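You operate a simulated robot arm through the tools that you are given. There is no shell and no other tool. Be economical: measure what you need, move in short steps, check, and stop when the job is done.

You are at the controls of a simulated two-armed robot. One attempt, no reset.

Task
Wipe up the spill on the top of the green-marked table with the blue cloth and put it back.
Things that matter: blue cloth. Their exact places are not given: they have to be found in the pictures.

Only the result counts: the job must be done as asked and must still hold three seconds after the hand-in. Knocking over, shifting, dropping, spilling or breaking anything else fails it. Flat cloth is picked up by pressing the open fingertips on it (5 to 10 N) and closing them slowly along it; thin cloth reads only 2 to 8 mm in the jaws.

Robot
Two 7-joint arms with two-finger parallel grippers on one trunk, on a base that drives. Base frame: it is fixed to the floor where the robot stands at the start and does not move with it; the origin is under the middle of the robot, x ahead of it, y to its left, z up; the surface under the hand at the start is at about z = 0.765. Readings come in m, degrees, newtons and seconds.
The left shoulder is at the start at [0.07, 0.163, 1.095], the right one opposite. With the tool pointing down near the work surface each hand reaches from about 0.4 to 0.88 m from the robot's upright axis, wherever it stands, measured 20 degrees to its own side. Payload 3.43 kg a hand.
The tool frame of a hand sits at the grasp point between the pads (the TCP): z along the fingers, y along the line on which they close. The tips reach 0.034 m beyond it. The gripper opens to 0.128 m. The fingers are 0.024 m wide and 0.012 m thick; the gripper's body (0.048 by 0.13 m) begins 0.096 m behind the TCP.
Orientation is that of the tool frame in the base frame, as [roll, pitch, yaw] about the fixed x, y, z axes, in that order (R = Rz(yaw) Ry(pitch) Rx(roll)). With the fingers straight down and closing along the base's y, the tool's x points along the base's -x, its y along +y and its z along -z.

Tools
- The arms move only by the tool send_rows. It takes "left_steps", "right_steps" or both (then of equal length, played together; a hand with none holds still); each is a list of rows, each a list of 3 entries, a list of its own where there are three numbers: the shift along the base's x, y, z in m, then the turn, a rotation vector about the base's x, y, z in degrees, then the opening, from 0 (shut) to 1 (fully open). In form: [[[dx, dy, dz], [ax, ay, az], fingers], ...]. A call has 1 to 20 rows; each row is the pose to reach, as a shift and turn from the pose commanded when the call began. Each row takes 0.2 s and may step no farther than 0.05 m and 8.6 degrees from the row before; otherwise, or with a gripper value out of range, the whole call is refused. A pose out of reach is approached as far as the arm can. The call stops where the force on the tool passes 40 N (or 10 N more than at its start, if that is more) or the arm is blocked; 0.2 s more then pass. Each finger travels about 0.153 m/s and halts on what it meets, pressing with about 26 N; the grip force reading is that of the motor and also rises with nothing between the fingers. The clock runs only during rows and for 0.2 s after the last one: add rows that repeat a pose to give the fingers time. It gives the time, the measured TCP pose, the force on the tool (base axes), the opening and the grip force at its end, in the units of the frame above (readings bear some noise), with the torque about the TCP (base axes, N m) and any sound that the robot's microphone picked up, and new pictures: "pictures" is both (left out), scene, wrist or none (wrist: the cameras of the hands that moved).
- Cameras (640 x 400 px; columns grow to the right, rows downward): "scene" is now at [0.1277, -0.0038, 1.303]; the picture's right is [-0.08, -1.00, 0.00], its down [-0.65, 0.05, -0.76] and it looks along [0.76, -0.06, -0.65] (base axes); focal length 292 px, centre (320, 200). "left" rides on the left gripper at [0.076, 0.011, -0.16] in its tool frame; the picture's right is [-0.15, 0.99, 0.00], its down [-0.88, -0.13, -0.46] and it looks along [-0.45, -0.07, 0.89] (tool axes); focal length 234 px, centre (320, 200). "right" rides on the right gripper at [0.076, -0.011, -0.16] in its tool frame; the picture's right is [0.15, 0.99, 0.00], its down [-0.88, 0.13, -0.46] and it looks along [-0.45, 0.07, 0.89] (tool axes); focal length 234 px, centre (320, 200).
- lift_body(by): slides the trunk up (or, below 0, down) by that many m; the arms and the scene camera ride with it, the base frame stays. It gives what a move gives, with no picture.
- base_move(legs): drives the robot by 1 to 6 legs, each [ahead, left, turn to the left] in m, m and degrees, along the robot's own axes; the way and the turn of a leg run together, so that a leg with both is an arc; at most 1.5 m and 180 degrees a leg. The arms and the cameras ride along, it lands a little off, and it stops where it bumps. It gives what a move gives, and a new picture of the scene camera.
- aim_head(pan, tilt): turns the head with the scene camera to pan (to the left, within 86 degrees either way) and tilt (down, from -29 to 69), counted from straight ahead of the robot. It gives what a move gives, and a new picture of the scene camera.
- probe_pixels(camera, pixels): there is no depth. For up to 12 entries [column, row, z] of the newest picture of that camera ("zoom" is the newest enlarged one), the place [x, y] in the base frame at which the ray of that pixel passes the height z, good to about 0.002 m, but the place of the scene camera against the robot may be out by one fixed shift of up to 0.018 m in any direction. It takes no simulated time.
- close_up(camera, box): a new picture of the part [left, top, right, bottom] of that camera's present view, enlarged. It takes no simulated time.
- finish_job(): hands the job in; it is judged then, once.

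Go step by step. Measure first, check grasps and placings, and put right what went wrong. The budget is 80 turns and 260 pictures, counting those below and the enlarged ones. Unless the task says otherwise, let go and move clear before handing in, and close with one line.

The tools are called after "Emit:" as a command line: name --argument value ..., lists and objects as JSON in quotes. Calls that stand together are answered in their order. send_rows: Moves the arms, as the interface text tells. Its arguments: {"type":"object","properties":{"left_steps":{"type":"array","items":{"type":"array"}},"right_steps":{"type":"array","items":{"type":"array"}},"pictures":{"type":"string","enum":["both","scene","wrist","none"]}},"required":[]} The other tools are called the same way: lift_body (by) slides the trunk up or down; base_move (legs) drives the base; aim_head (pan, tilt) turns the head that bears the scene camera; probe_pixels (camera, pixels) gives the place at which the rays of pixels pass given heights; close_up (camera, box) takes an enlarged picture of a part of a camera's view; finish_job () hands the job in.

At the start:

```text
time_s: 0.0
left_tool_pos: [0.6758, 0.252, 1.0471]
left_tool_rot: [-180.0, 0.0, -179.8]
left_wrist_force: [0.0, -0.1, 0.4]
left_wrist_torque: [-0.01, -0.02, 0.0]
left_gripper_width: 0.1281
left_finger_force: 0.1
right_tool_pos: [0.6019, -0.4019, 1.0507]
right_tool_rot: [-179.9, 0.0, -179.9]
right_wrist_force: [0.4, 0.3, -0.8]
right_wrist_torque: [0.0, -0.03, -0.02]
right_gripper_width: 0.128
right_finger_force: 0.1
trunk travel left (down, up): [-0.575, 0.365]
robot x, y, heading: [0.0007, 0.003, 0.1]
head pan, tilt: [-4.7, 40.4]
```

scene: 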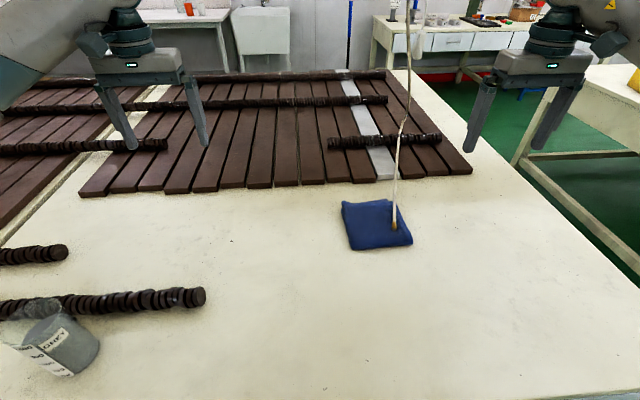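
right: 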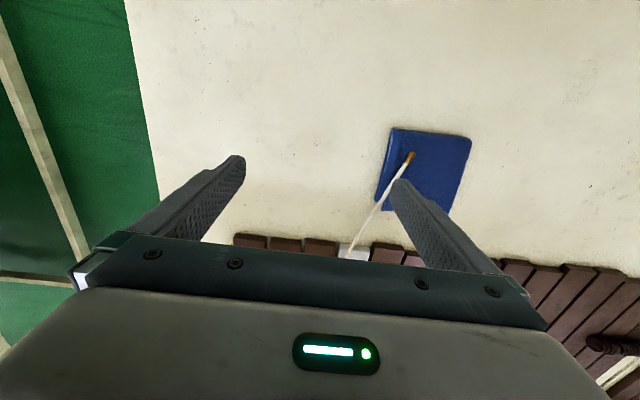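
left: 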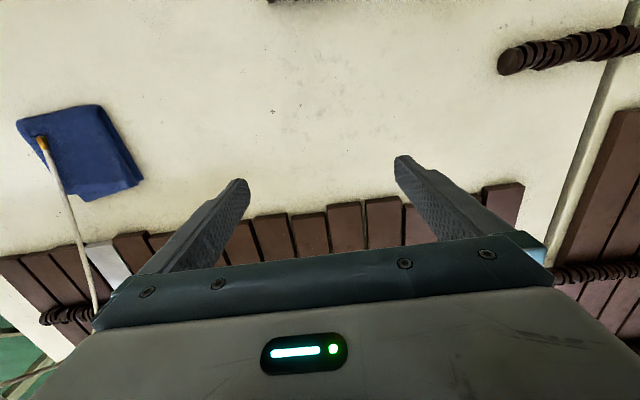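

The scene shows a folded blue cloth at about (377,225) with a cord-like thing ending at (395,228). No spill or green mark is visible yet, so I'll enlarge the cloth and pan the head.

Emit:
close_up --camera "scene" --box '[300, 120, 480, 260]'

Emit:
probe_pixels --camera "scene" --pixels '[[342, 203, 0.775], [390, 200, 0.775], [412, 243, 0.775], [351, 250, 0.775], [395, 228, 0.775]]'

Emit:
aim_head --pan -60 --tilt 30

```text
2.86 times, centred on (390, 190) of scene
```

zoom: 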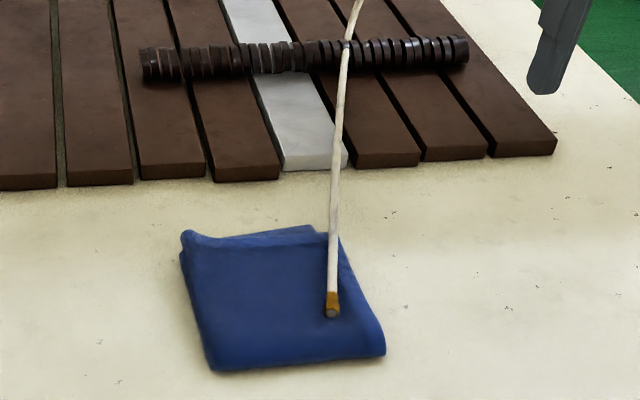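

```text
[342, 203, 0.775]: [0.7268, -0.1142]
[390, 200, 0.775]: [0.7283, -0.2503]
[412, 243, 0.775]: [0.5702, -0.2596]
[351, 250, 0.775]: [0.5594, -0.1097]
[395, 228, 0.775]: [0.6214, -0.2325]
```

```text
time_s: 1.2
left_tool_pos: [0.6764, 0.2519, 1.0468]
left_tool_rot: [-179.8, 0.0, -179.9]
left_wrist_force: [-0.1, -0.3, -0.5]
left_wrist_torque: [-0.01, 0.0, -0.01]
left_gripper_width: 0.1281
left_finger_force: 0.1
right_tool_pos: [0.6026, -0.4012, 1.0524]
right_tool_rot: [180.0, 0.1, 180.0]
right_wrist_force: [-0.2, 0.4, -0.3]
right_wrist_torque: [0.03, 0.01, 0.0]
right_gripper_width: 0.1279
right_finger_force: 0.0
trunk travel left (down, up): [-0.575, 0.365]
robot x, y, heading: [0.0012, 0.0034, -0.4]
head pan, tilt: [-60.0, 30.0]
```

scene: 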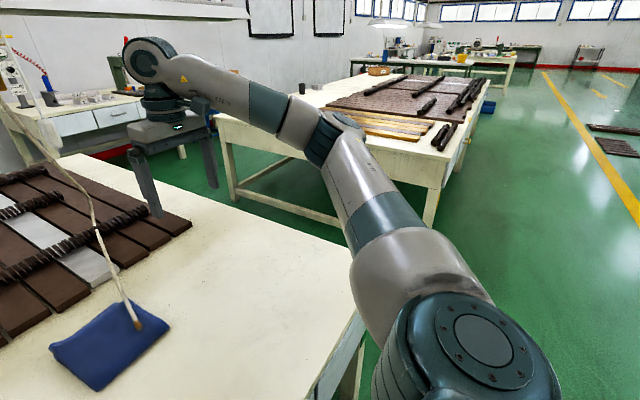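

No spill or green mark on the right side so far. I'll look to the left and further around.

Emit:
aim_head --pan -85 --tilt 35

Emit:
aim_head --pan 0 --tilt 15

Emit:
aim_head --pan 50 --tilt 30

Emit:
aim_head --pan 86 --tilt 25

Emit:
aim_head --pan 0 --tilt 65

```text
time_s: 2.1
left_tool_pos: [0.676, 0.2522, 1.0474]
left_tool_rot: [180.0, 0.0, -180.0]
left_wrist_force: [0.5, 0.1, -0.1]
left_wrist_torque: [-0.02, 0.0, 0.01]
left_gripper_width: 0.128
left_finger_force: 0.1
right_tool_pos: [0.6019, -0.4014, 1.0514]
right_tool_rot: [180.0, 0.0, -179.9]
right_wrist_force: [0.2, -0.7, 0.3]
right_wrist_torque: [0.01, 0.04, 0.02]
right_gripper_width: 0.1281
right_finger_force: 0.0
trunk travel left (down, up): [-0.575, 0.365]
robot x, y, heading: [-0.0056, 0.0019, -0.2]
head pan, tilt: [-85.0, 35.0]
```

scene: 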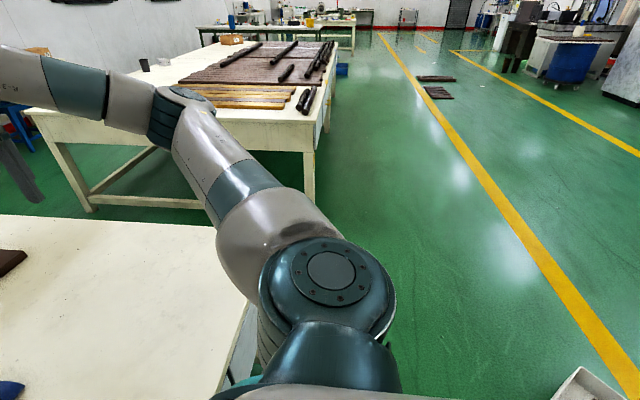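

```text
time_s: 3.7
left_tool_pos: [0.6759, 0.2512, 1.0462]
left_tool_rot: [180.0, 0.1, -179.9]
left_wrist_force: [-0.2, -0.3, -0.3]
left_wrist_torque: [0.01, -0.01, -0.01]
left_gripper_width: 0.1281
left_finger_force: 0.0
right_tool_pos: [0.6025, -0.4005, 1.0521]
right_tool_rot: [180.0, -0.1, 180.0]
right_wrist_force: [-0.6, 0.9, 0.6]
right_wrist_torque: [0.02, 0.0, -0.01]
right_gripper_width: 0.1278
right_finger_force: 0.0
trunk travel left (down, up): [-0.575, 0.365]
robot x, y, heading: [0.0026, -0.0018, 0.3]
head pan, tilt: [0.0, 15.0]
```

scene: 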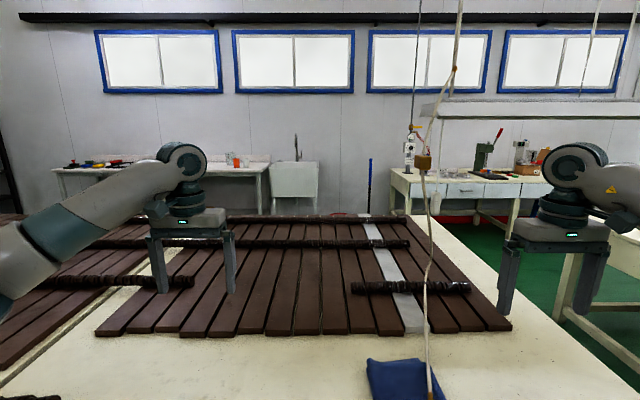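

```text
time_s: 4.9
left_tool_pos: [0.6765, 0.2525, 1.0474]
left_tool_rot: [180.0, 0.1, -179.9]
left_wrist_force: [0.1, -0.3, 0.7]
left_wrist_torque: [0.02, 0.01, 0.03]
left_gripper_width: 0.1278
left_finger_force: 0.0
right_tool_pos: [0.602, -0.4008, 1.0515]
right_tool_rot: [180.0, -0.1, 179.9]
right_wrist_force: [-0.6, -0.1, 0.3]
right_wrist_torque: [0.0, -0.01, 0.02]
right_gripper_width: 0.128
right_finger_force: 0.1
trunk travel left (down, up): [-0.575, 0.365]
robot x, y, heading: [-0.0027, 0.0032, -0.0]
head pan, tilt: [50.0, 30.0]
```

scene: 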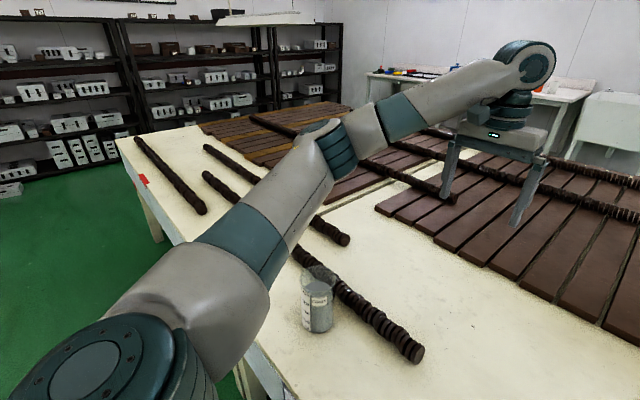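

```text
time_s: 5.9
left_tool_pos: [0.677, 0.2509, 1.0472]
left_tool_rot: [-180.0, 0.0, -179.8]
left_wrist_force: [-0.4, -0.2, 0.0]
left_wrist_torque: [0.0, 0.0, -0.01]
left_gripper_width: 0.128
left_finger_force: 0.1
right_tool_pos: [0.6018, -0.4007, 1.0512]
right_tool_rot: [180.0, 0.0, -180.0]
right_wrist_force: [-0.3, 0.1, 0.0]
right_wrist_torque: [0.01, -0.02, -0.02]
right_gripper_width: 0.1279
right_finger_force: 0.1
trunk travel left (down, up): [-0.575, 0.365]
robot x, y, heading: [0.0012, -0.0045, -0.2]
head pan, tilt: [85.9, 25.0]
```

scene: 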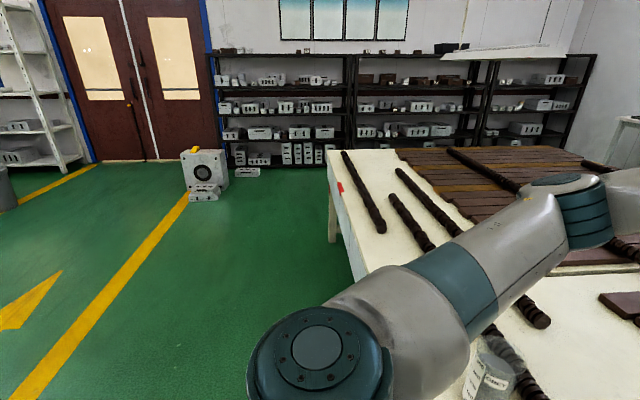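

```text
time_s: 7.5
left_tool_pos: [0.6762, 0.2505, 1.0474]
left_tool_rot: [180.0, 0.0, -179.9]
left_wrist_force: [-0.3, 0.4, -0.3]
left_wrist_torque: [-0.03, -0.01, 0.01]
left_gripper_width: 0.1281
left_finger_force: 0.1
right_tool_pos: [0.6019, -0.4016, 1.0516]
right_tool_rot: [-180.0, 0.1, -180.0]
right_wrist_force: [0.8, -0.7, -1.0]
right_wrist_torque: [-0.02, 0.0, 0.03]
right_gripper_width: 0.128
right_finger_force: 0.0
trunk travel left (down, up): [-0.575, 0.365]
robot x, y, heading: [0.0026, -0.0034, 0.2]
head pan, tilt: [0.0, 65.0]
```

scene: 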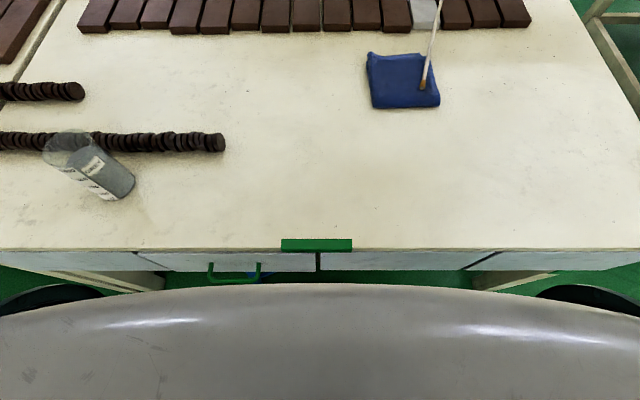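

This is the green-marked table: there is a green strip on the edge at (316,245), while the left table has a red one. Now I'll search its top for the spill, enlarging the parts of the view.

Emit:
close_up --camera "scene" --box '[0, 50, 320, 250]'

Emit:
close_up --camera "scene" --box '[320, 50, 640, 250]'

Emit:
close_up --camera "left" --box '[0, 0, 640, 300]'

Emit:
close_up --camera "right" --box '[100, 0, 640, 300]'

Emit:
aim_head --pan 35 --tilt 55

```text
2.00 times, centred on (160, 150) of scene
```

zoom: 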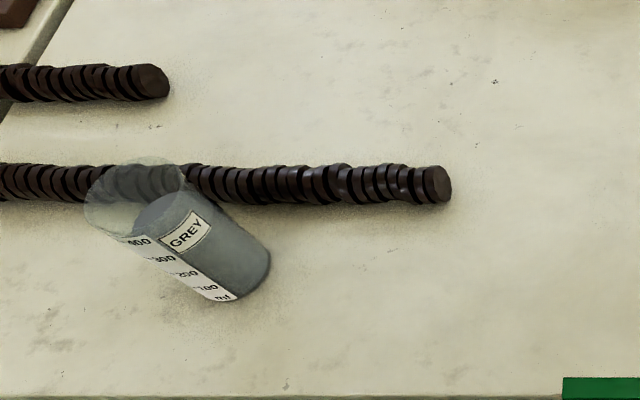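

```text
2.00 times, centred on (480, 150) of scene
```

zoom: 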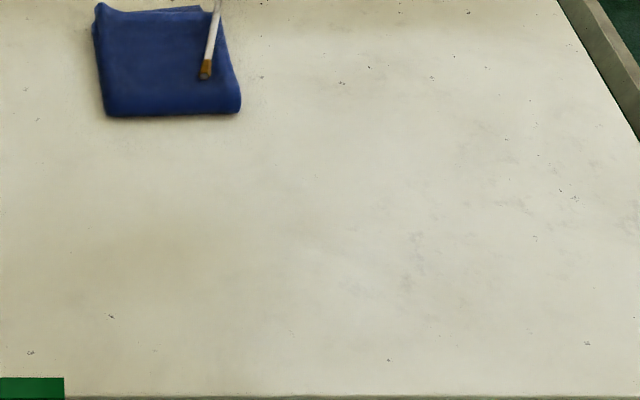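

```text
1.00 times, centred on (320, 150) of left (not enlarged: the box is as wide or as high as the picture)
```

zoom: 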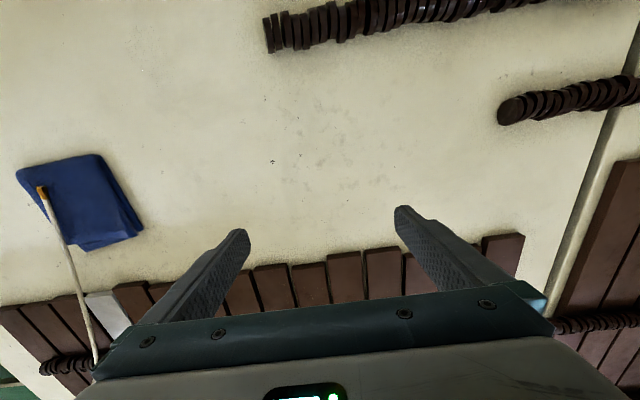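

```text
1.19 times, centred on (370, 150) of right
```

zoom: 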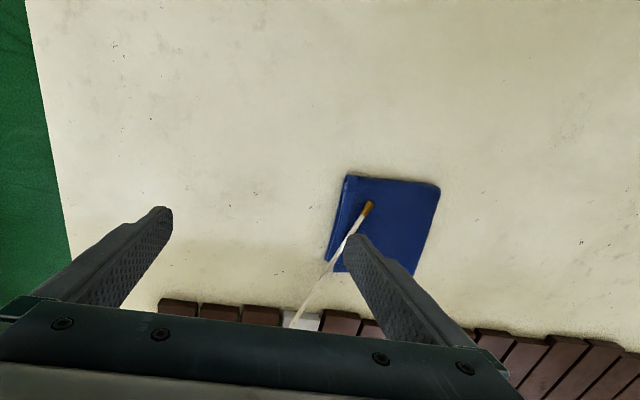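

```text
time_s: 8.5
left_tool_pos: [0.6763, 0.2519, 1.0469]
left_tool_rot: [-180.0, 0.1, -179.9]
left_wrist_force: [-0.3, -0.4, -0.4]
left_wrist_torque: [0.0, -0.05, 0.01]
left_gripper_width: 0.1278
left_finger_force: 0.0
right_tool_pos: [0.6027, -0.4009, 1.0521]
right_tool_rot: [-180.0, 0.0, -180.0]
right_wrist_force: [0.2, -0.5, 0.2]
right_wrist_torque: [0.01, -0.02, 0.0]
right_gripper_width: 0.1279
right_finger_force: 0.1
trunk travel left (down, up): [-0.575, 0.365]
robot x, y, heading: [-0.0038, 0.0019, -0.1]
head pan, tilt: [35.0, 55.0]
```

scene: 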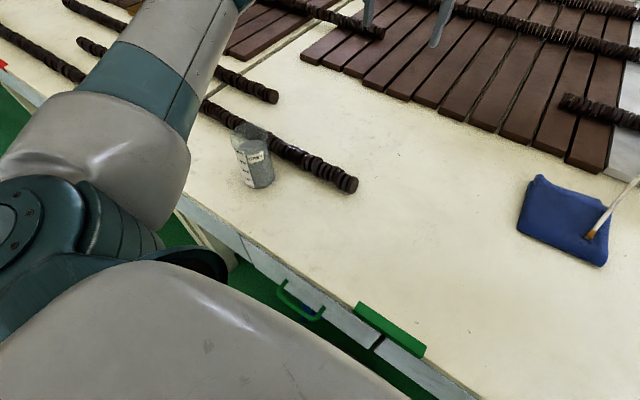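

No obvious spill yet. Something blue shows behind the green drawer handle at (305,312), so I'll enlarge that and the table's regions.

Emit:
close_up --camera "scene" --box '[240, 240, 460, 380]'

Emit:
close_up --camera "scene" --box '[180, 90, 540, 315]'

Emit:
aim_head --pan -35 --tilt 50

Emit:
close_up --camera "scene" --box '[100, 100, 500, 350]'

```text
2.86 times, centred on (350, 310) of scene
```

zoom: 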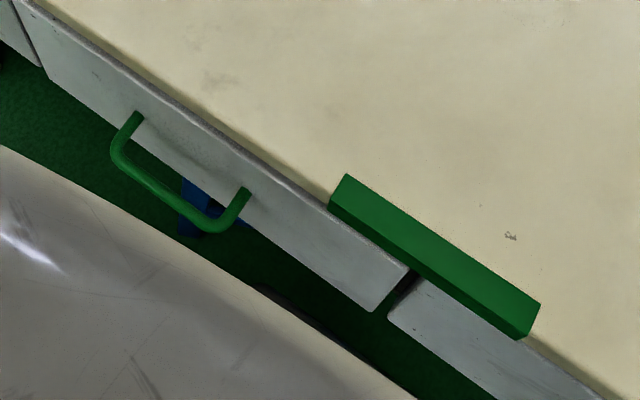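

```text
1.78 times, centred on (360, 202) of scene
```

zoom: 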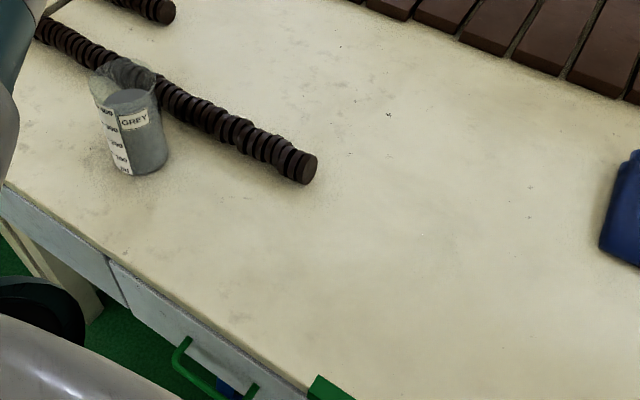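

```text
time_s: 9.9
left_tool_pos: [0.6765, 0.2519, 1.0465]
left_tool_rot: [180.0, -0.1, -179.9]
left_wrist_force: [-0.3, 0.5, 0.0]
left_wrist_torque: [-0.02, 0.0, -0.02]
left_gripper_width: 0.1277
left_finger_force: 0.0
right_tool_pos: [0.6012, -0.4016, 1.0514]
right_tool_rot: [180.0, -0.1, 180.0]
right_wrist_force: [-1.1, 1.1, 0.7]
right_wrist_torque: [0.02, 0.03, -0.02]
right_gripper_width: 0.1278
right_finger_force: 0.1
trunk travel left (down, up): [-0.575, 0.365]
robot x, y, heading: [-0.0006, 0.0002, 0.0]
head pan, tilt: [-35.0, 50.0]
```

scene: 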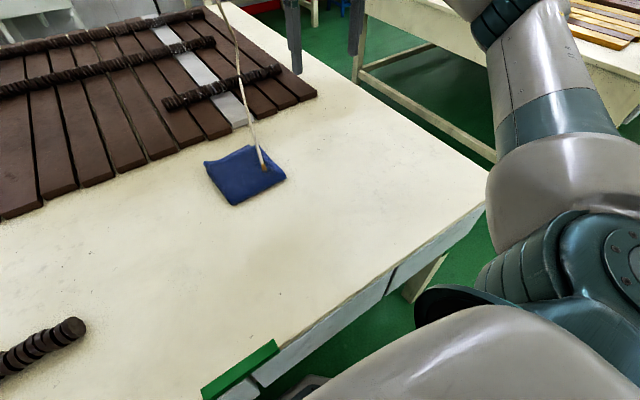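

```text
1.60 times, centred on (300, 225) of scene
```

zoom: 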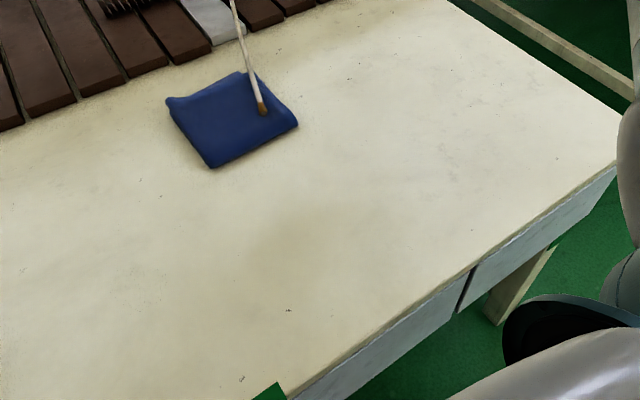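

Still no sharp spill, though there is a faint brownish patch around scene (285,235). I'll enlarge that and other patches.

Emit:
close_up --camera "scene" --box '[200, 180, 360, 280]'

Emit:
close_up --camera "scene" --box '[300, 100, 460, 200]'

Emit:
aim_head --pan 15 --tilt 35

Emit:
close_up --camera "scene" --box '[0, 0, 320, 200]'

Emit:
close_up --camera "scene" --box '[120, 200, 440, 400]'

```text
4.00 times, centred on (280, 230) of scene
```

zoom: 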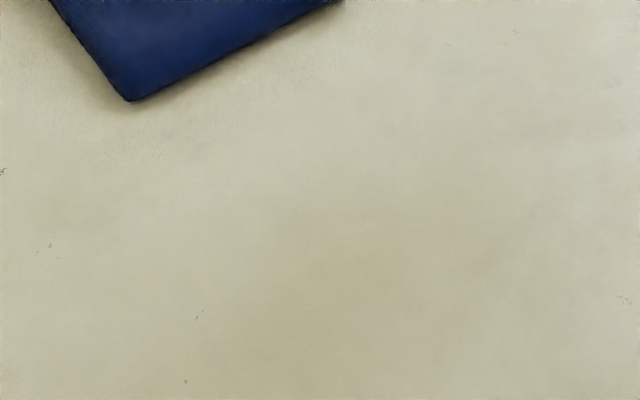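

```text
4.00 times, centred on (380, 150) of scene
```

zoom: 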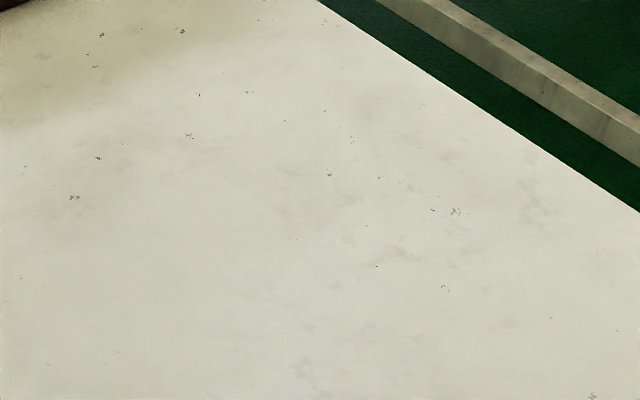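

```text
time_s: 11.1
left_tool_pos: [0.6758, 0.2516, 1.0458]
left_tool_rot: [180.0, 0.0, -179.9]
left_wrist_force: [1.0, 0.0, -0.3]
left_wrist_torque: [0.03, 0.02, -0.02]
left_gripper_width: 0.1281
left_finger_force: 0.1
right_tool_pos: [0.6024, -0.3989, 1.0518]
right_tool_rot: [179.9, 0.0, -179.9]
right_wrist_force: [0.9, 0.4, 0.0]
right_wrist_torque: [0.0, 0.03, -0.03]
right_gripper_width: 0.1277
right_finger_force: 0.2
trunk travel left (down, up): [-0.575, 0.365]
robot x, y, heading: [-0.0012, -0.0002, 0.1]
head pan, tilt: [15.0, 35.0]
```

scene: 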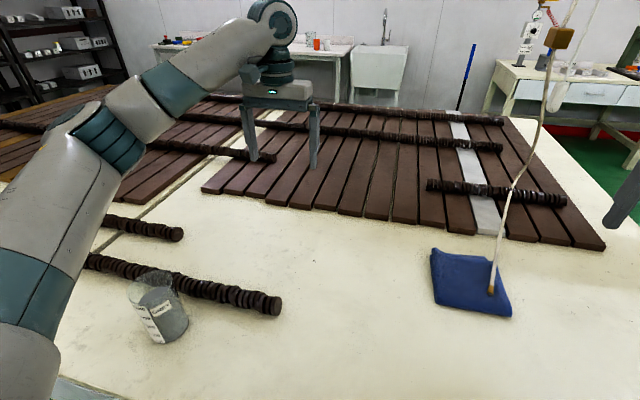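

```text
2.00 times, centred on (160, 100) of scene
```

zoom: 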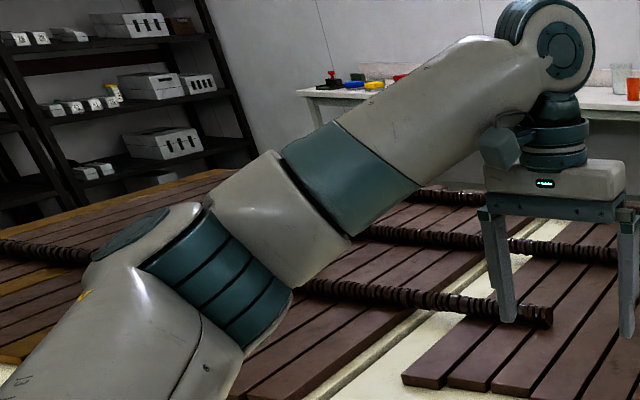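

```text
2.00 times, centred on (280, 300) of scene
```

zoom: 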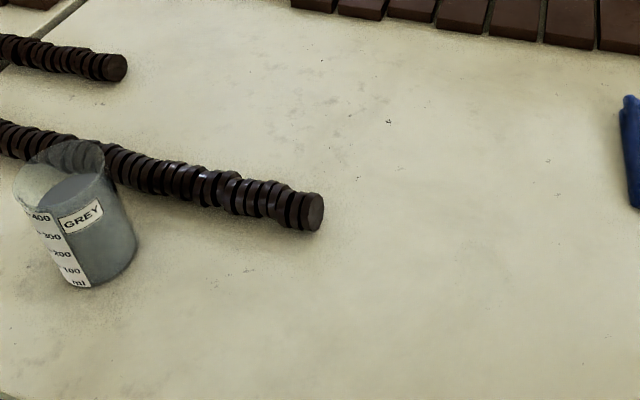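

The table top in front shows no spill. The corner of a light box appeared at (600,390) in the pan −85 view, so I'll look down both sides for another table.

Emit:
aim_head --pan -86 --tilt 65

Emit:
aim_head --pan 86 --tilt 65

```text
time_s: 12.9
left_tool_pos: [0.6763, 0.2513, 1.0476]
left_tool_rot: [180.0, 0.0, -180.0]
left_wrist_force: [-0.1, -0.4, 0.5]
left_wrist_torque: [0.0, 0.0, 0.01]
left_gripper_width: 0.1279
left_finger_force: 0.1
right_tool_pos: [0.6016, -0.4019, 1.0514]
right_tool_rot: [179.9, 0.0, -180.0]
right_wrist_force: [-0.2, -0.3, 0.2]
right_wrist_torque: [0.0, 0.0, 0.01]
right_gripper_width: 0.1281
right_finger_force: 0.0
trunk travel left (down, up): [-0.575, 0.365]
robot x, y, heading: [0.0021, -0.0002, 0.2]
head pan, tilt: [-85.9, 65.0]
```

scene: 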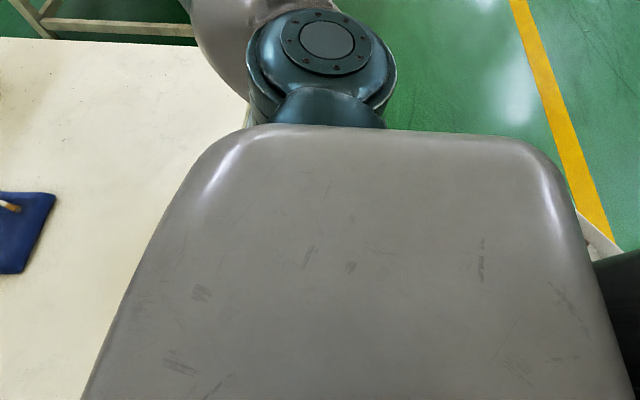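

```text
time_s: 15.5
left_tool_pos: [0.6756, 0.2523, 1.0468]
left_tool_rot: [180.0, 0.0, -179.9]
left_wrist_force: [0.6, -0.6, 1.2]
left_wrist_torque: [0.02, -0.04, 0.01]
left_gripper_width: 0.1281
left_finger_force: 0.1
right_tool_pos: [0.6022, -0.4009, 1.0516]
right_tool_rot: [-180.0, 0.1, -180.0]
right_wrist_force: [0.3, 0.7, -0.4]
right_wrist_torque: [-0.02, 0.0, -0.04]
right_gripper_width: 0.1278
right_finger_force: 0.1
trunk travel left (down, up): [-0.575, 0.365]
robot x, y, heading: [0.0006, -0.0009, -0.2]
head pan, tilt: [85.9, 65.0]
```

scene: 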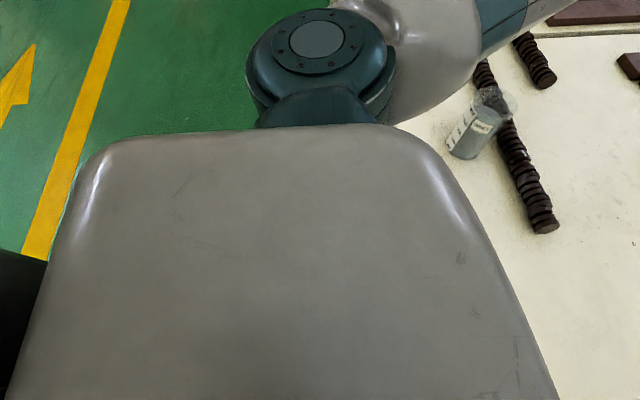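

Nothing at the sides; something light stands behind the robot's right. The cord leans away from the robot and stays low under the hands, so I'll turn 30° right in place with the head panned right to see behind.

Emit:
aim_head --pan -86 --tilt 30

Emit:
base_move --legs '[[0, 0, -30]]'

```text
time_s: 18.1
left_tool_pos: [0.6773, 0.2504, 1.0472]
left_tool_rot: [-179.9, 0.0, -179.9]
left_wrist_force: [-0.3, -0.3, 0.4]
left_wrist_torque: [0.04, -0.03, -0.01]
left_gripper_width: 0.1278
left_finger_force: 0.1
right_tool_pos: [0.6021, -0.4011, 1.0518]
right_tool_rot: [-180.0, 0.0, 180.0]
right_wrist_force: [-0.6, 0.3, -0.2]
right_wrist_torque: [-0.03, -0.03, -0.01]
right_gripper_width: 0.1276
right_finger_force: 0.0
trunk travel left (down, up): [-0.575, 0.365]
robot x, y, heading: [-0.0022, 0.005, -0.1]
head pan, tilt: [-85.9, 30.0]
```

scene: 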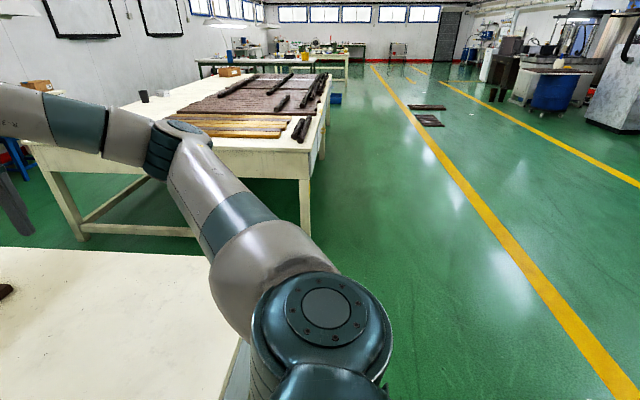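

```text
time_s: 20.0
left_tool_pos: [0.7107, -0.1242, 1.048]
left_tool_rot: [179.9, 0.0, 149.8]
left_wrist_force: [0.6, 0.5, 0.1]
left_wrist_torque: [0.04, -0.03, 0.02]
left_gripper_width: 0.1278
left_finger_force: 0.0
right_tool_pos: [0.3184, -0.6502, 1.0518]
right_tool_rot: [180.0, 0.0, 149.8]
right_wrist_force: [-0.4, 0.6, 0.4]
right_wrist_torque: [0.03, 0.02, 0.03]
right_gripper_width: 0.128
right_finger_force: 0.1
trunk travel left (down, up): [-0.575, 0.365]
robot x, y, heading: [0.0006, -0.0031, -30.2]
head pan, tilt: [-85.9, 30.0]
```

scene: 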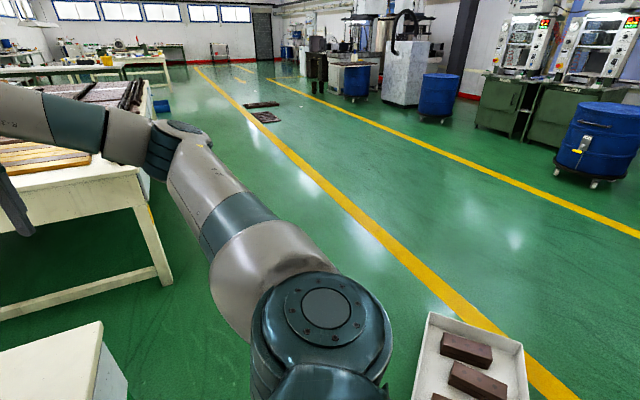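

A tray with bricks shows at (470,360) behind-right. I'll look lower, then turn further.

Emit:
aim_head --pan -86 --tilt 50

Emit:
close_up --camera "left" --box '[0, 0, 640, 260]'

Emit:
base_move --legs '[[0, 0, -30]]'

```text
time_s: 20.8
left_tool_pos: [0.7117, -0.1232, 1.0469]
left_tool_rot: [180.0, 0.0, 149.7]
left_wrist_force: [-0.4, 0.2, -0.1]
left_wrist_torque: [0.02, -0.01, -0.02]
left_gripper_width: 0.1279
left_finger_force: 0.1
right_tool_pos: [0.3187, -0.6495, 1.0506]
right_tool_rot: [-179.9, 0.1, 149.9]
right_wrist_force: [-0.5, 0.1, 0.3]
right_wrist_torque: [-0.03, -0.03, 0.0]
right_gripper_width: 0.1281
right_finger_force: 0.0
trunk travel left (down, up): [-0.575, 0.365]
robot x, y, heading: [-0.0006, -0.0001, -30.2]
head pan, tilt: [-85.9, 50.0]
```

scene: 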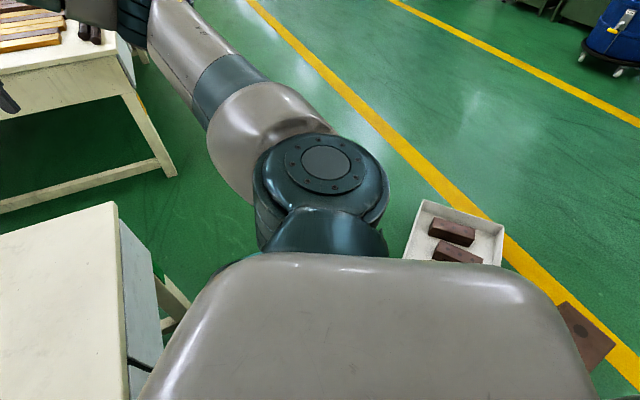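

```text
1.00 times, centred on (320, 130) of left (not enlarged: the box is as wide or as high as the picture)
```

zoom: 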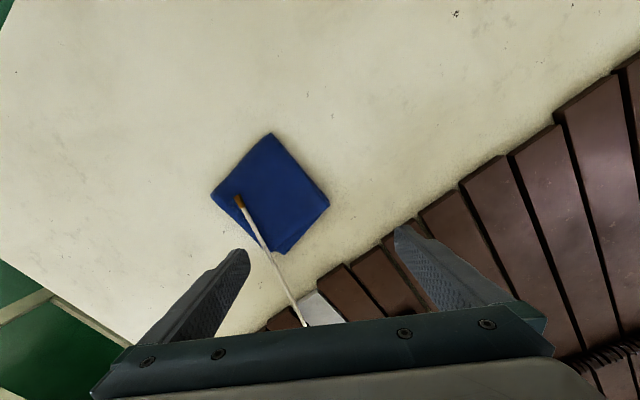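

```text
time_s: 22.7
left_tool_pos: [0.5533, -0.4637, 1.0467]
left_tool_rot: [179.9, 0.1, 119.8]
left_wrist_force: [0.2, 0.1, 0.2]
left_wrist_torque: [0.01, -0.04, -0.01]
left_gripper_width: 0.1279
left_finger_force: 0.0
right_tool_pos: [-0.0501, -0.721, 1.0513]
right_tool_rot: [-180.0, 0.0, 119.8]
right_wrist_force: [-1.1, 0.0, 0.9]
right_wrist_torque: [0.0, 0.03, 0.02]
right_gripper_width: 0.1282
right_finger_force: 0.1
trunk travel left (down, up): [-0.575, 0.365]
robot x, y, heading: [0.0003, -0.0011, -60.4]
head pan, tilt: [-85.9, 50.0]
```

scene: 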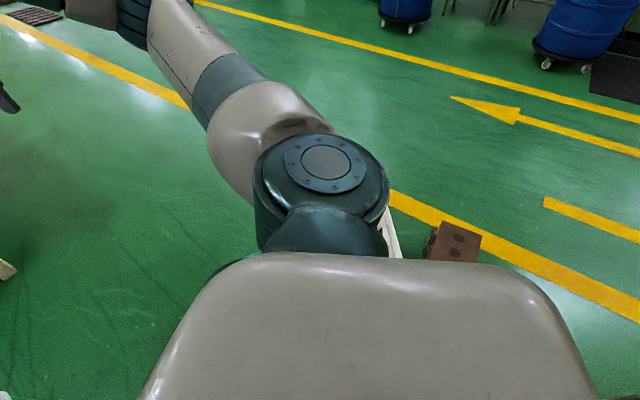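

Only floor items lie behind. I'll face the right-hand table from here to check it for a mark or a spill.

Emit:
aim_head --pan -10 --tilt 20

Emit:
aim_head --pan 60 --tilt 45

Emit:
close_up --camera "scene" --box '[100, 50, 540, 325]'

```text
time_s: 24.1
left_tool_pos: [0.5542, -0.4628, 1.0468]
left_tool_rot: [-180.0, 0.0, 119.8]
left_wrist_force: [0.5, -0.3, 0.5]
left_wrist_torque: [0.01, -0.04, -0.05]
left_gripper_width: 0.1276
left_finger_force: 0.1
right_tool_pos: [-0.0506, -0.7218, 1.0512]
right_tool_rot: [180.0, 0.0, 119.8]
right_wrist_force: [0.1, -0.4, -0.8]
right_wrist_torque: [0.01, -0.04, -0.05]
right_gripper_width: 0.1277
right_finger_force: 0.1
trunk travel left (down, up): [-0.575, 0.365]
robot x, y, heading: [-0.0012, 0.0013, -60.1]
head pan, tilt: [-10.0, 20.0]
```

scene: 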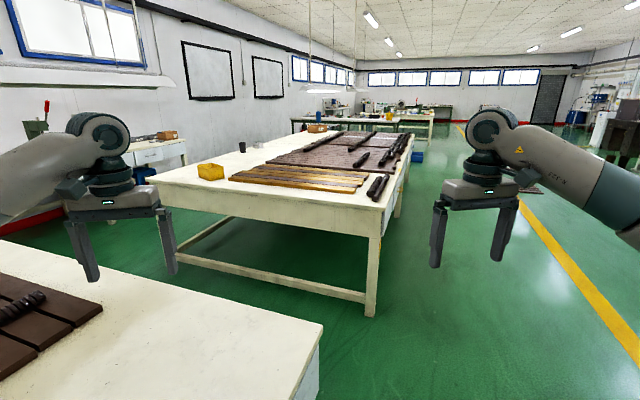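

```text
time_s: 25.6
left_tool_pos: [0.554, -0.4632, 1.0458]
left_tool_rot: [180.0, -0.1, 119.8]
left_wrist_force: [-0.1, 0.7, 0.2]
left_wrist_torque: [-0.05, 0.01, 0.01]
left_gripper_width: 0.1281
left_finger_force: 0.1
right_tool_pos: [-0.0497, -0.7211, 1.0514]
right_tool_rot: [-180.0, 0.0, 119.7]
right_wrist_force: [0.2, -0.2, 0.9]
right_wrist_torque: [0.02, 0.03, 0.0]
right_gripper_width: 0.1281
right_finger_force: 0.1
trunk travel left (down, up): [-0.575, 0.365]
robot x, y, heading: [-0.0049, 0.0018, -60.6]
head pan, tilt: [60.0, 45.0]
```

scene: 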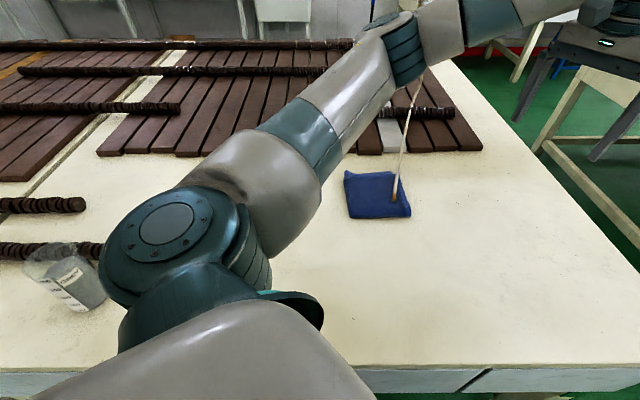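

```text
1.45 times, centred on (320, 188) of scene
```

zoom: 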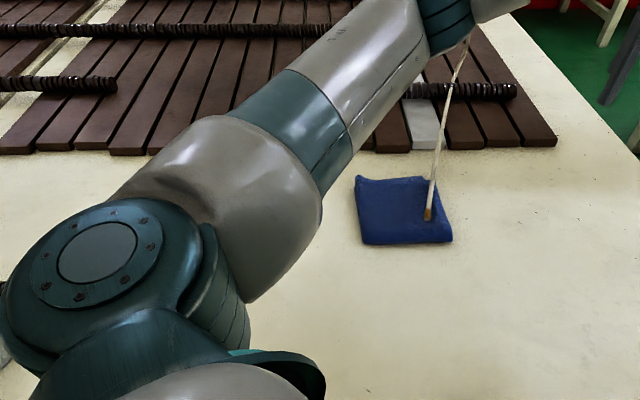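

The right table has no mark, so it's this one. I'll inspect the right part of its top with the left wrist camera here, then turn back.

Emit:
close_up --camera "left" --box '[0, 0, 640, 260]'

Emit:
aim_head --pan 0 --tilt 0

Emit:
base_move --legs '[[0, 0, 60]]'

Emit:
aim_head --pan 60 --tilt 15

Emit:
close_up --camera "scene" --box '[0, 100, 320, 300]'

```text
1.00 times, centred on (320, 130) of left (not enlarged: the box is as wide or as high as the picture)
```

zoom: 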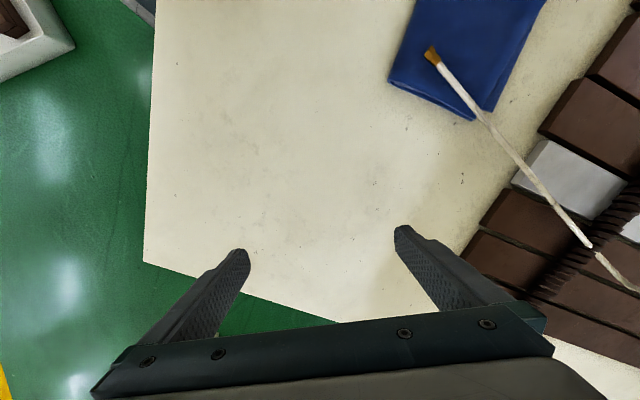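

```text
time_s: 26.9
left_tool_pos: [0.5535, -0.4634, 1.0463]
left_tool_rot: [-179.9, 0.0, 119.8]
left_wrist_force: [-0.4, 0.2, 0.0]
left_wrist_torque: [0.0, 0.01, 0.01]
left_gripper_width: 0.1279
left_finger_force: 0.1
right_tool_pos: [-0.05, -0.7224, 1.052]
right_tool_rot: [179.9, 0.1, 119.7]
right_wrist_force: [0.4, 0.7, 0.6]
right_wrist_torque: [0.0, 0.0, 0.02]
right_gripper_width: 0.128
right_finger_force: 0.0
trunk travel left (down, up): [-0.575, 0.365]
robot x, y, heading: [-0.002, -0.0005, -60.4]
head pan, tilt: [0.0, 0.0]
```

scene: 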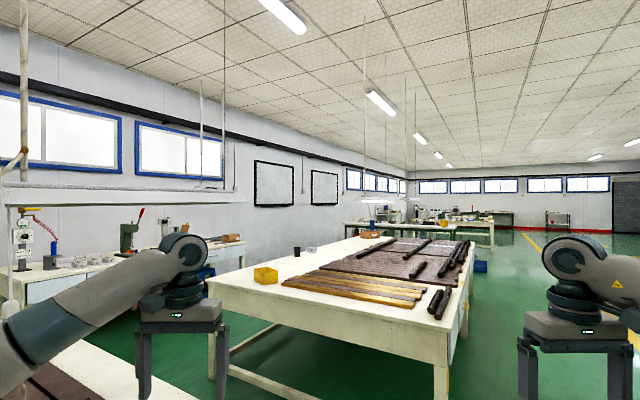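

```text
time_s: 29.9
left_tool_pos: [0.6806, 0.244, 1.0463]
left_tool_rot: [179.9, 0.0, 179.3]
left_wrist_force: [0.1, -0.6, -0.9]
left_wrist_torque: [-0.01, -0.01, 0.04]
left_gripper_width: 0.1279
left_finger_force: 0.1
right_tool_pos: [0.5967, -0.4093, 1.0509]
right_tool_rot: [-180.0, -0.1, 179.3]
right_wrist_force: [0.0, 0.4, -0.7]
right_wrist_torque: [-0.04, -0.01, -0.01]
right_gripper_width: 0.1279
right_finger_force: 0.1
trunk travel left (down, up): [-0.575, 0.365]
robot x, y, heading: [0.0016, 0.0007, -0.8]
head pan, tilt: [0.0, 0.0]
```

scene: 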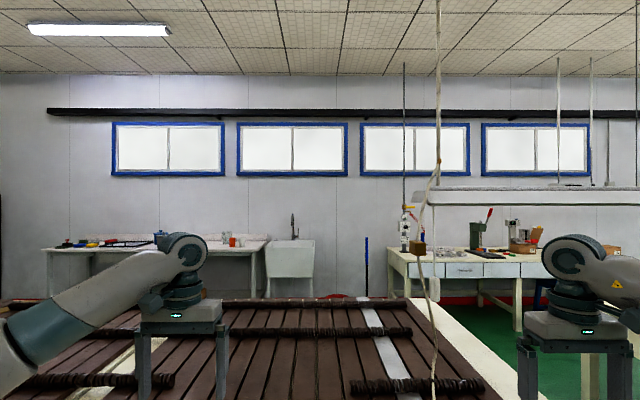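

```text
time_s: 31.2
left_tool_pos: [0.681, 0.2417, 1.0473]
left_tool_rot: [-179.9, 0.0, 179.2]
left_wrist_force: [-0.6, -0.5, -0.4]
left_wrist_torque: [0.02, 0.0, -0.01]
left_gripper_width: 0.1278
left_finger_force: 0.0
right_tool_pos: [0.5976, -0.4077, 1.0514]
right_tool_rot: [-180.0, 0.0, 179.3]
right_wrist_force: [0.0, 0.2, -0.3]
right_wrist_torque: [0.0, 0.05, -0.02]
right_gripper_width: 0.128
right_finger_force: 0.1
trunk travel left (down, up): [-0.575, 0.365]
robot x, y, heading: [-0.0013, -0.0008, -0.6]
head pan, tilt: [60.0, 15.0]
```

scene: 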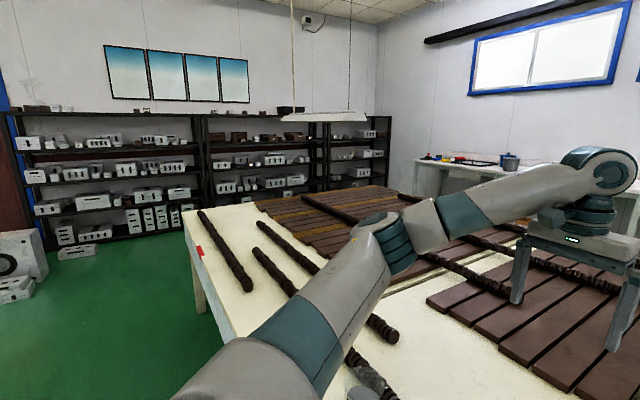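

```text
2.00 times, centred on (160, 200) of scene
```

zoom: 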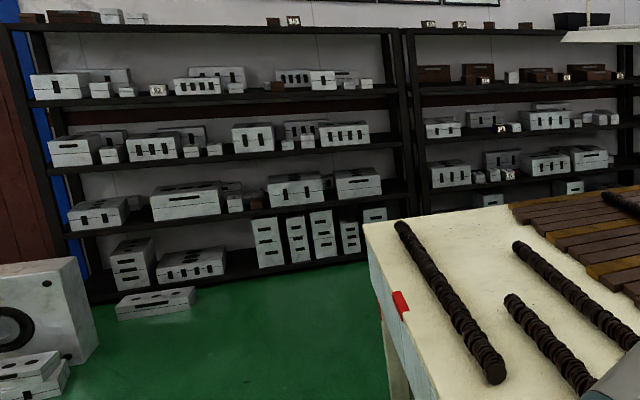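

The red bar is only on the far-left end, so the spill must be on this table. A faint tan patch appears near (0.45,−0.16) from two views; I'll enlarge it in both the right wrist camera and the scene camera.

Emit:
close_up --camera "right" --box '[340, 0, 640, 188]'

Emit:
aim_head --pan -15 --tilt 60

Emit:
close_up --camera "left" --box '[0, 0, 320, 200]'

Emit:
close_up --camera "left" --box '[280, 0, 600, 200]'

```text
2.13 times, centred on (490, 94) of right
```

zoom: 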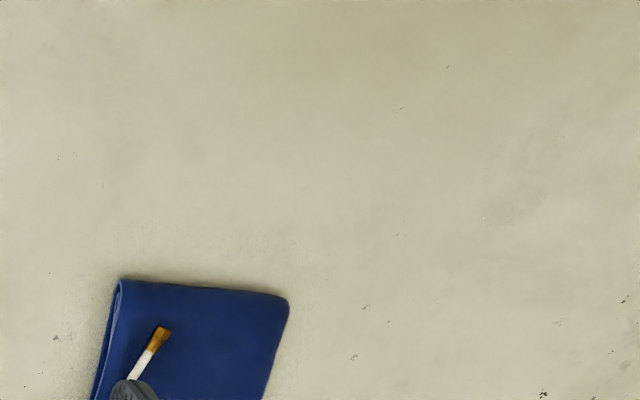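

```text
time_s: 32.7
left_tool_pos: [0.6784, 0.2428, 1.0468]
left_tool_rot: [180.0, 0.0, 179.3]
left_wrist_force: [0.0, -0.1, -0.4]
left_wrist_torque: [-0.01, -0.02, 0.03]
left_gripper_width: 0.1281
left_finger_force: 0.1
right_tool_pos: [0.5966, -0.4087, 1.0525]
right_tool_rot: [-180.0, 0.0, 179.4]
right_wrist_force: [0.5, 0.5, -0.6]
right_wrist_torque: [0.04, 0.03, 0.04]
right_gripper_width: 0.128
right_finger_force: 0.0
trunk travel left (down, up): [-0.575, 0.365]
robot x, y, heading: [-0.0011, -0.0013, -0.9]
head pan, tilt: [-15.0, 60.0]
```

scene: 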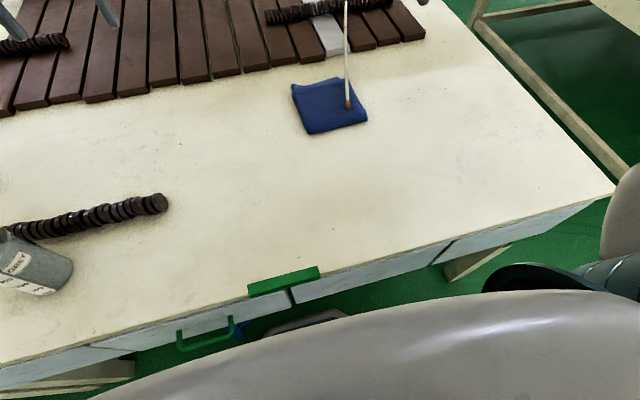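

```text
2.00 times, centred on (160, 100) of left
```

zoom: 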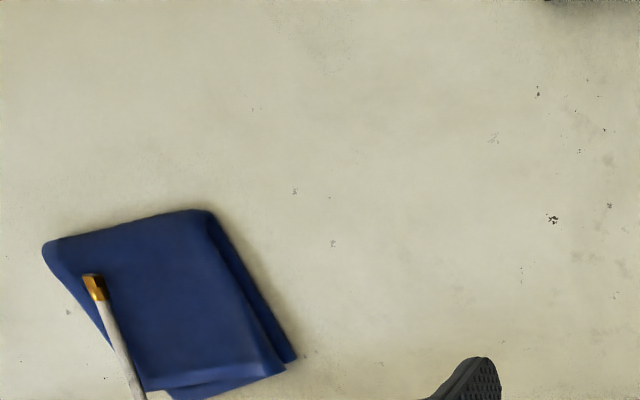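

```text
2.00 times, centred on (440, 100) of left
```

zoom: 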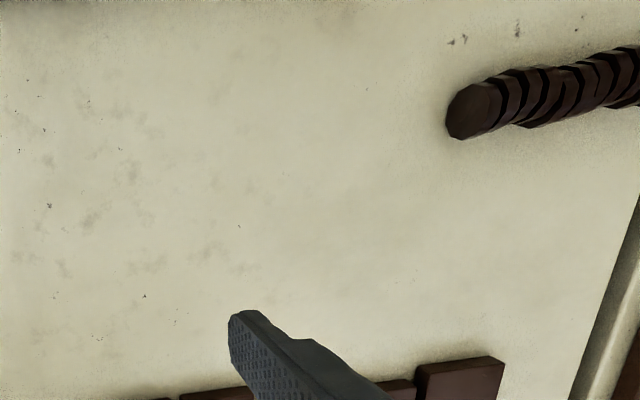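

Still nothing distinct from these angles. I'll raise the trunk for a higher view over the whole table, including the far end behind the slats.

Emit:
lift_body --by 0.36

Emit:
aim_head --pan 0 --tilt 45

Emit:
close_up --camera "scene" --box '[160, 0, 480, 200]'

Emit:
aim_head --pan 45 --tilt 45

Emit:
close_up --camera "left" --box '[0, 0, 640, 400]'

Emit:
close_up --camera "right" --box '[0, 0, 640, 400]'

```text
time_s: 36.2
left_tool_pos: [0.6794, 0.2422, 1.4063]
left_tool_rot: [180.0, 0.0, 179.2]
left_wrist_force: [0.2, -0.4, -0.3]
left_wrist_torque: [0.01, -0.02, 0.01]
left_gripper_width: 0.1283
left_finger_force: 0.1
right_tool_pos: [0.5978, -0.4083, 1.4107]
right_tool_rot: [-180.0, 0.0, 179.3]
right_wrist_force: [-1.0, -0.2, 0.4]
right_wrist_torque: [0.03, -0.05, -0.01]
right_gripper_width: 0.1281
right_finger_force: 0.0
trunk travel left (down, up): [-0.935, 0.005]
robot x, y, heading: [0.0022, 0.0005, -0.7]
head pan, tilt: [-15.0, 60.0]
```

```text
time_s: 36.9
left_tool_pos: [0.6804, 0.2432, 1.4071]
left_tool_rot: [-180.0, 0.0, 179.3]
left_wrist_force: [1.1, 0.0, 0.3]
left_wrist_torque: [-0.01, -0.01, 0.01]
left_gripper_width: 0.128
left_finger_force: 0.1
right_tool_pos: [0.5975, -0.4096, 1.4121]
right_tool_rot: [-180.0, -0.1, 179.4]
right_wrist_force: [0.8, -0.6, 0.4]
right_wrist_torque: [0.03, 0.02, -0.03]
right_gripper_width: 0.1282
right_finger_force: 0.1
trunk travel left (down, up): [-0.935, 0.005]
robot x, y, heading: [0.0044, 0.0057, -0.7]
head pan, tilt: [0.0, 45.0]
```

scene: 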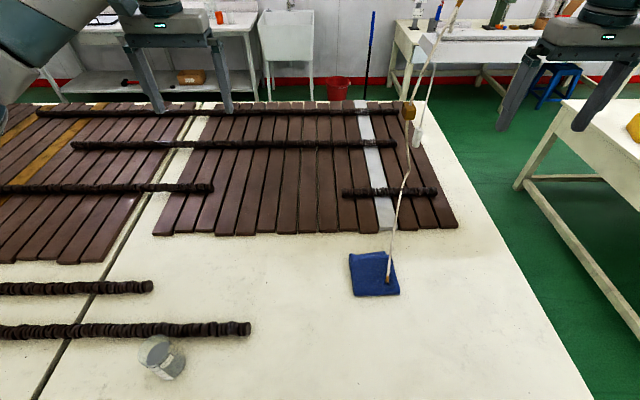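

```text
2.00 times, centred on (320, 100) of scene
```

zoom: 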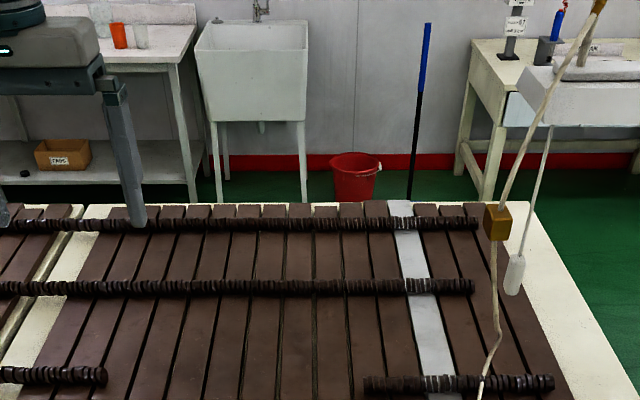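

```text
time_s: 38.0
left_tool_pos: [0.679, 0.2417, 1.4068]
left_tool_rot: [-180.0, 0.0, 179.3]
left_wrist_force: [0.4, 0.0, 0.6]
left_wrist_torque: [0.02, 0.01, -0.01]
left_gripper_width: 0.1279
left_finger_force: 0.0
right_tool_pos: [0.5976, -0.408, 1.4115]
right_tool_rot: [-179.9, 0.0, 179.3]
right_wrist_force: [0.6, 0.1, -0.1]
right_wrist_torque: [-0.01, 0.02, -0.01]
right_gripper_width: 0.1282
right_finger_force: 0.0
trunk travel left (down, up): [-0.935, 0.005]
robot x, y, heading: [0.0011, -0.0004, -0.7]
head pan, tilt: [45.0, 45.0]
```

scene: 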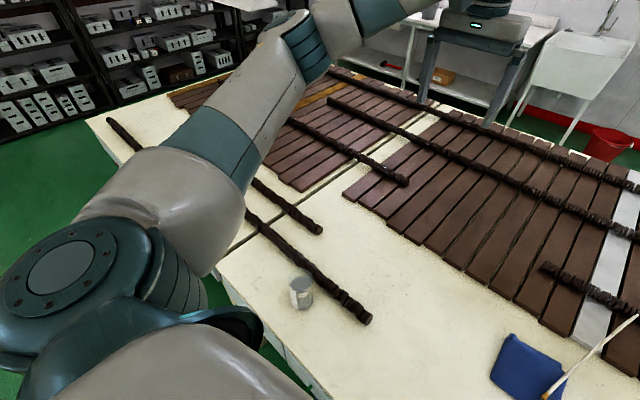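

```text
1.00 times, centred on (320, 200) of left (not enlarged: the box is as wide or as high as the picture)
```

zoom: 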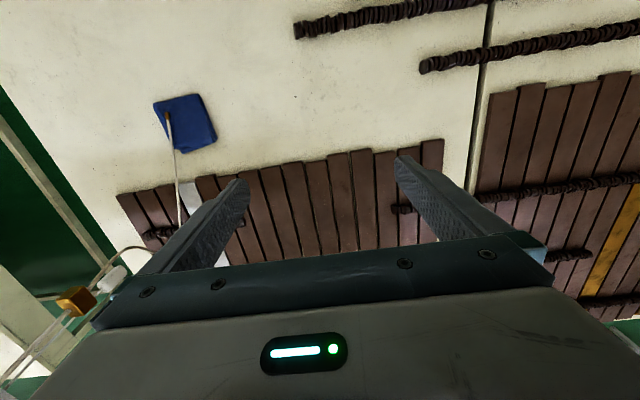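

```text
1.00 times, centred on (320, 200) of right (not enlarged: the box is as wide or as high as the picture)
```

zoom: 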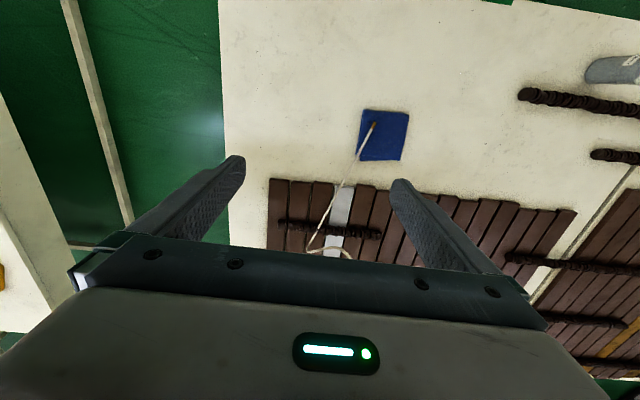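

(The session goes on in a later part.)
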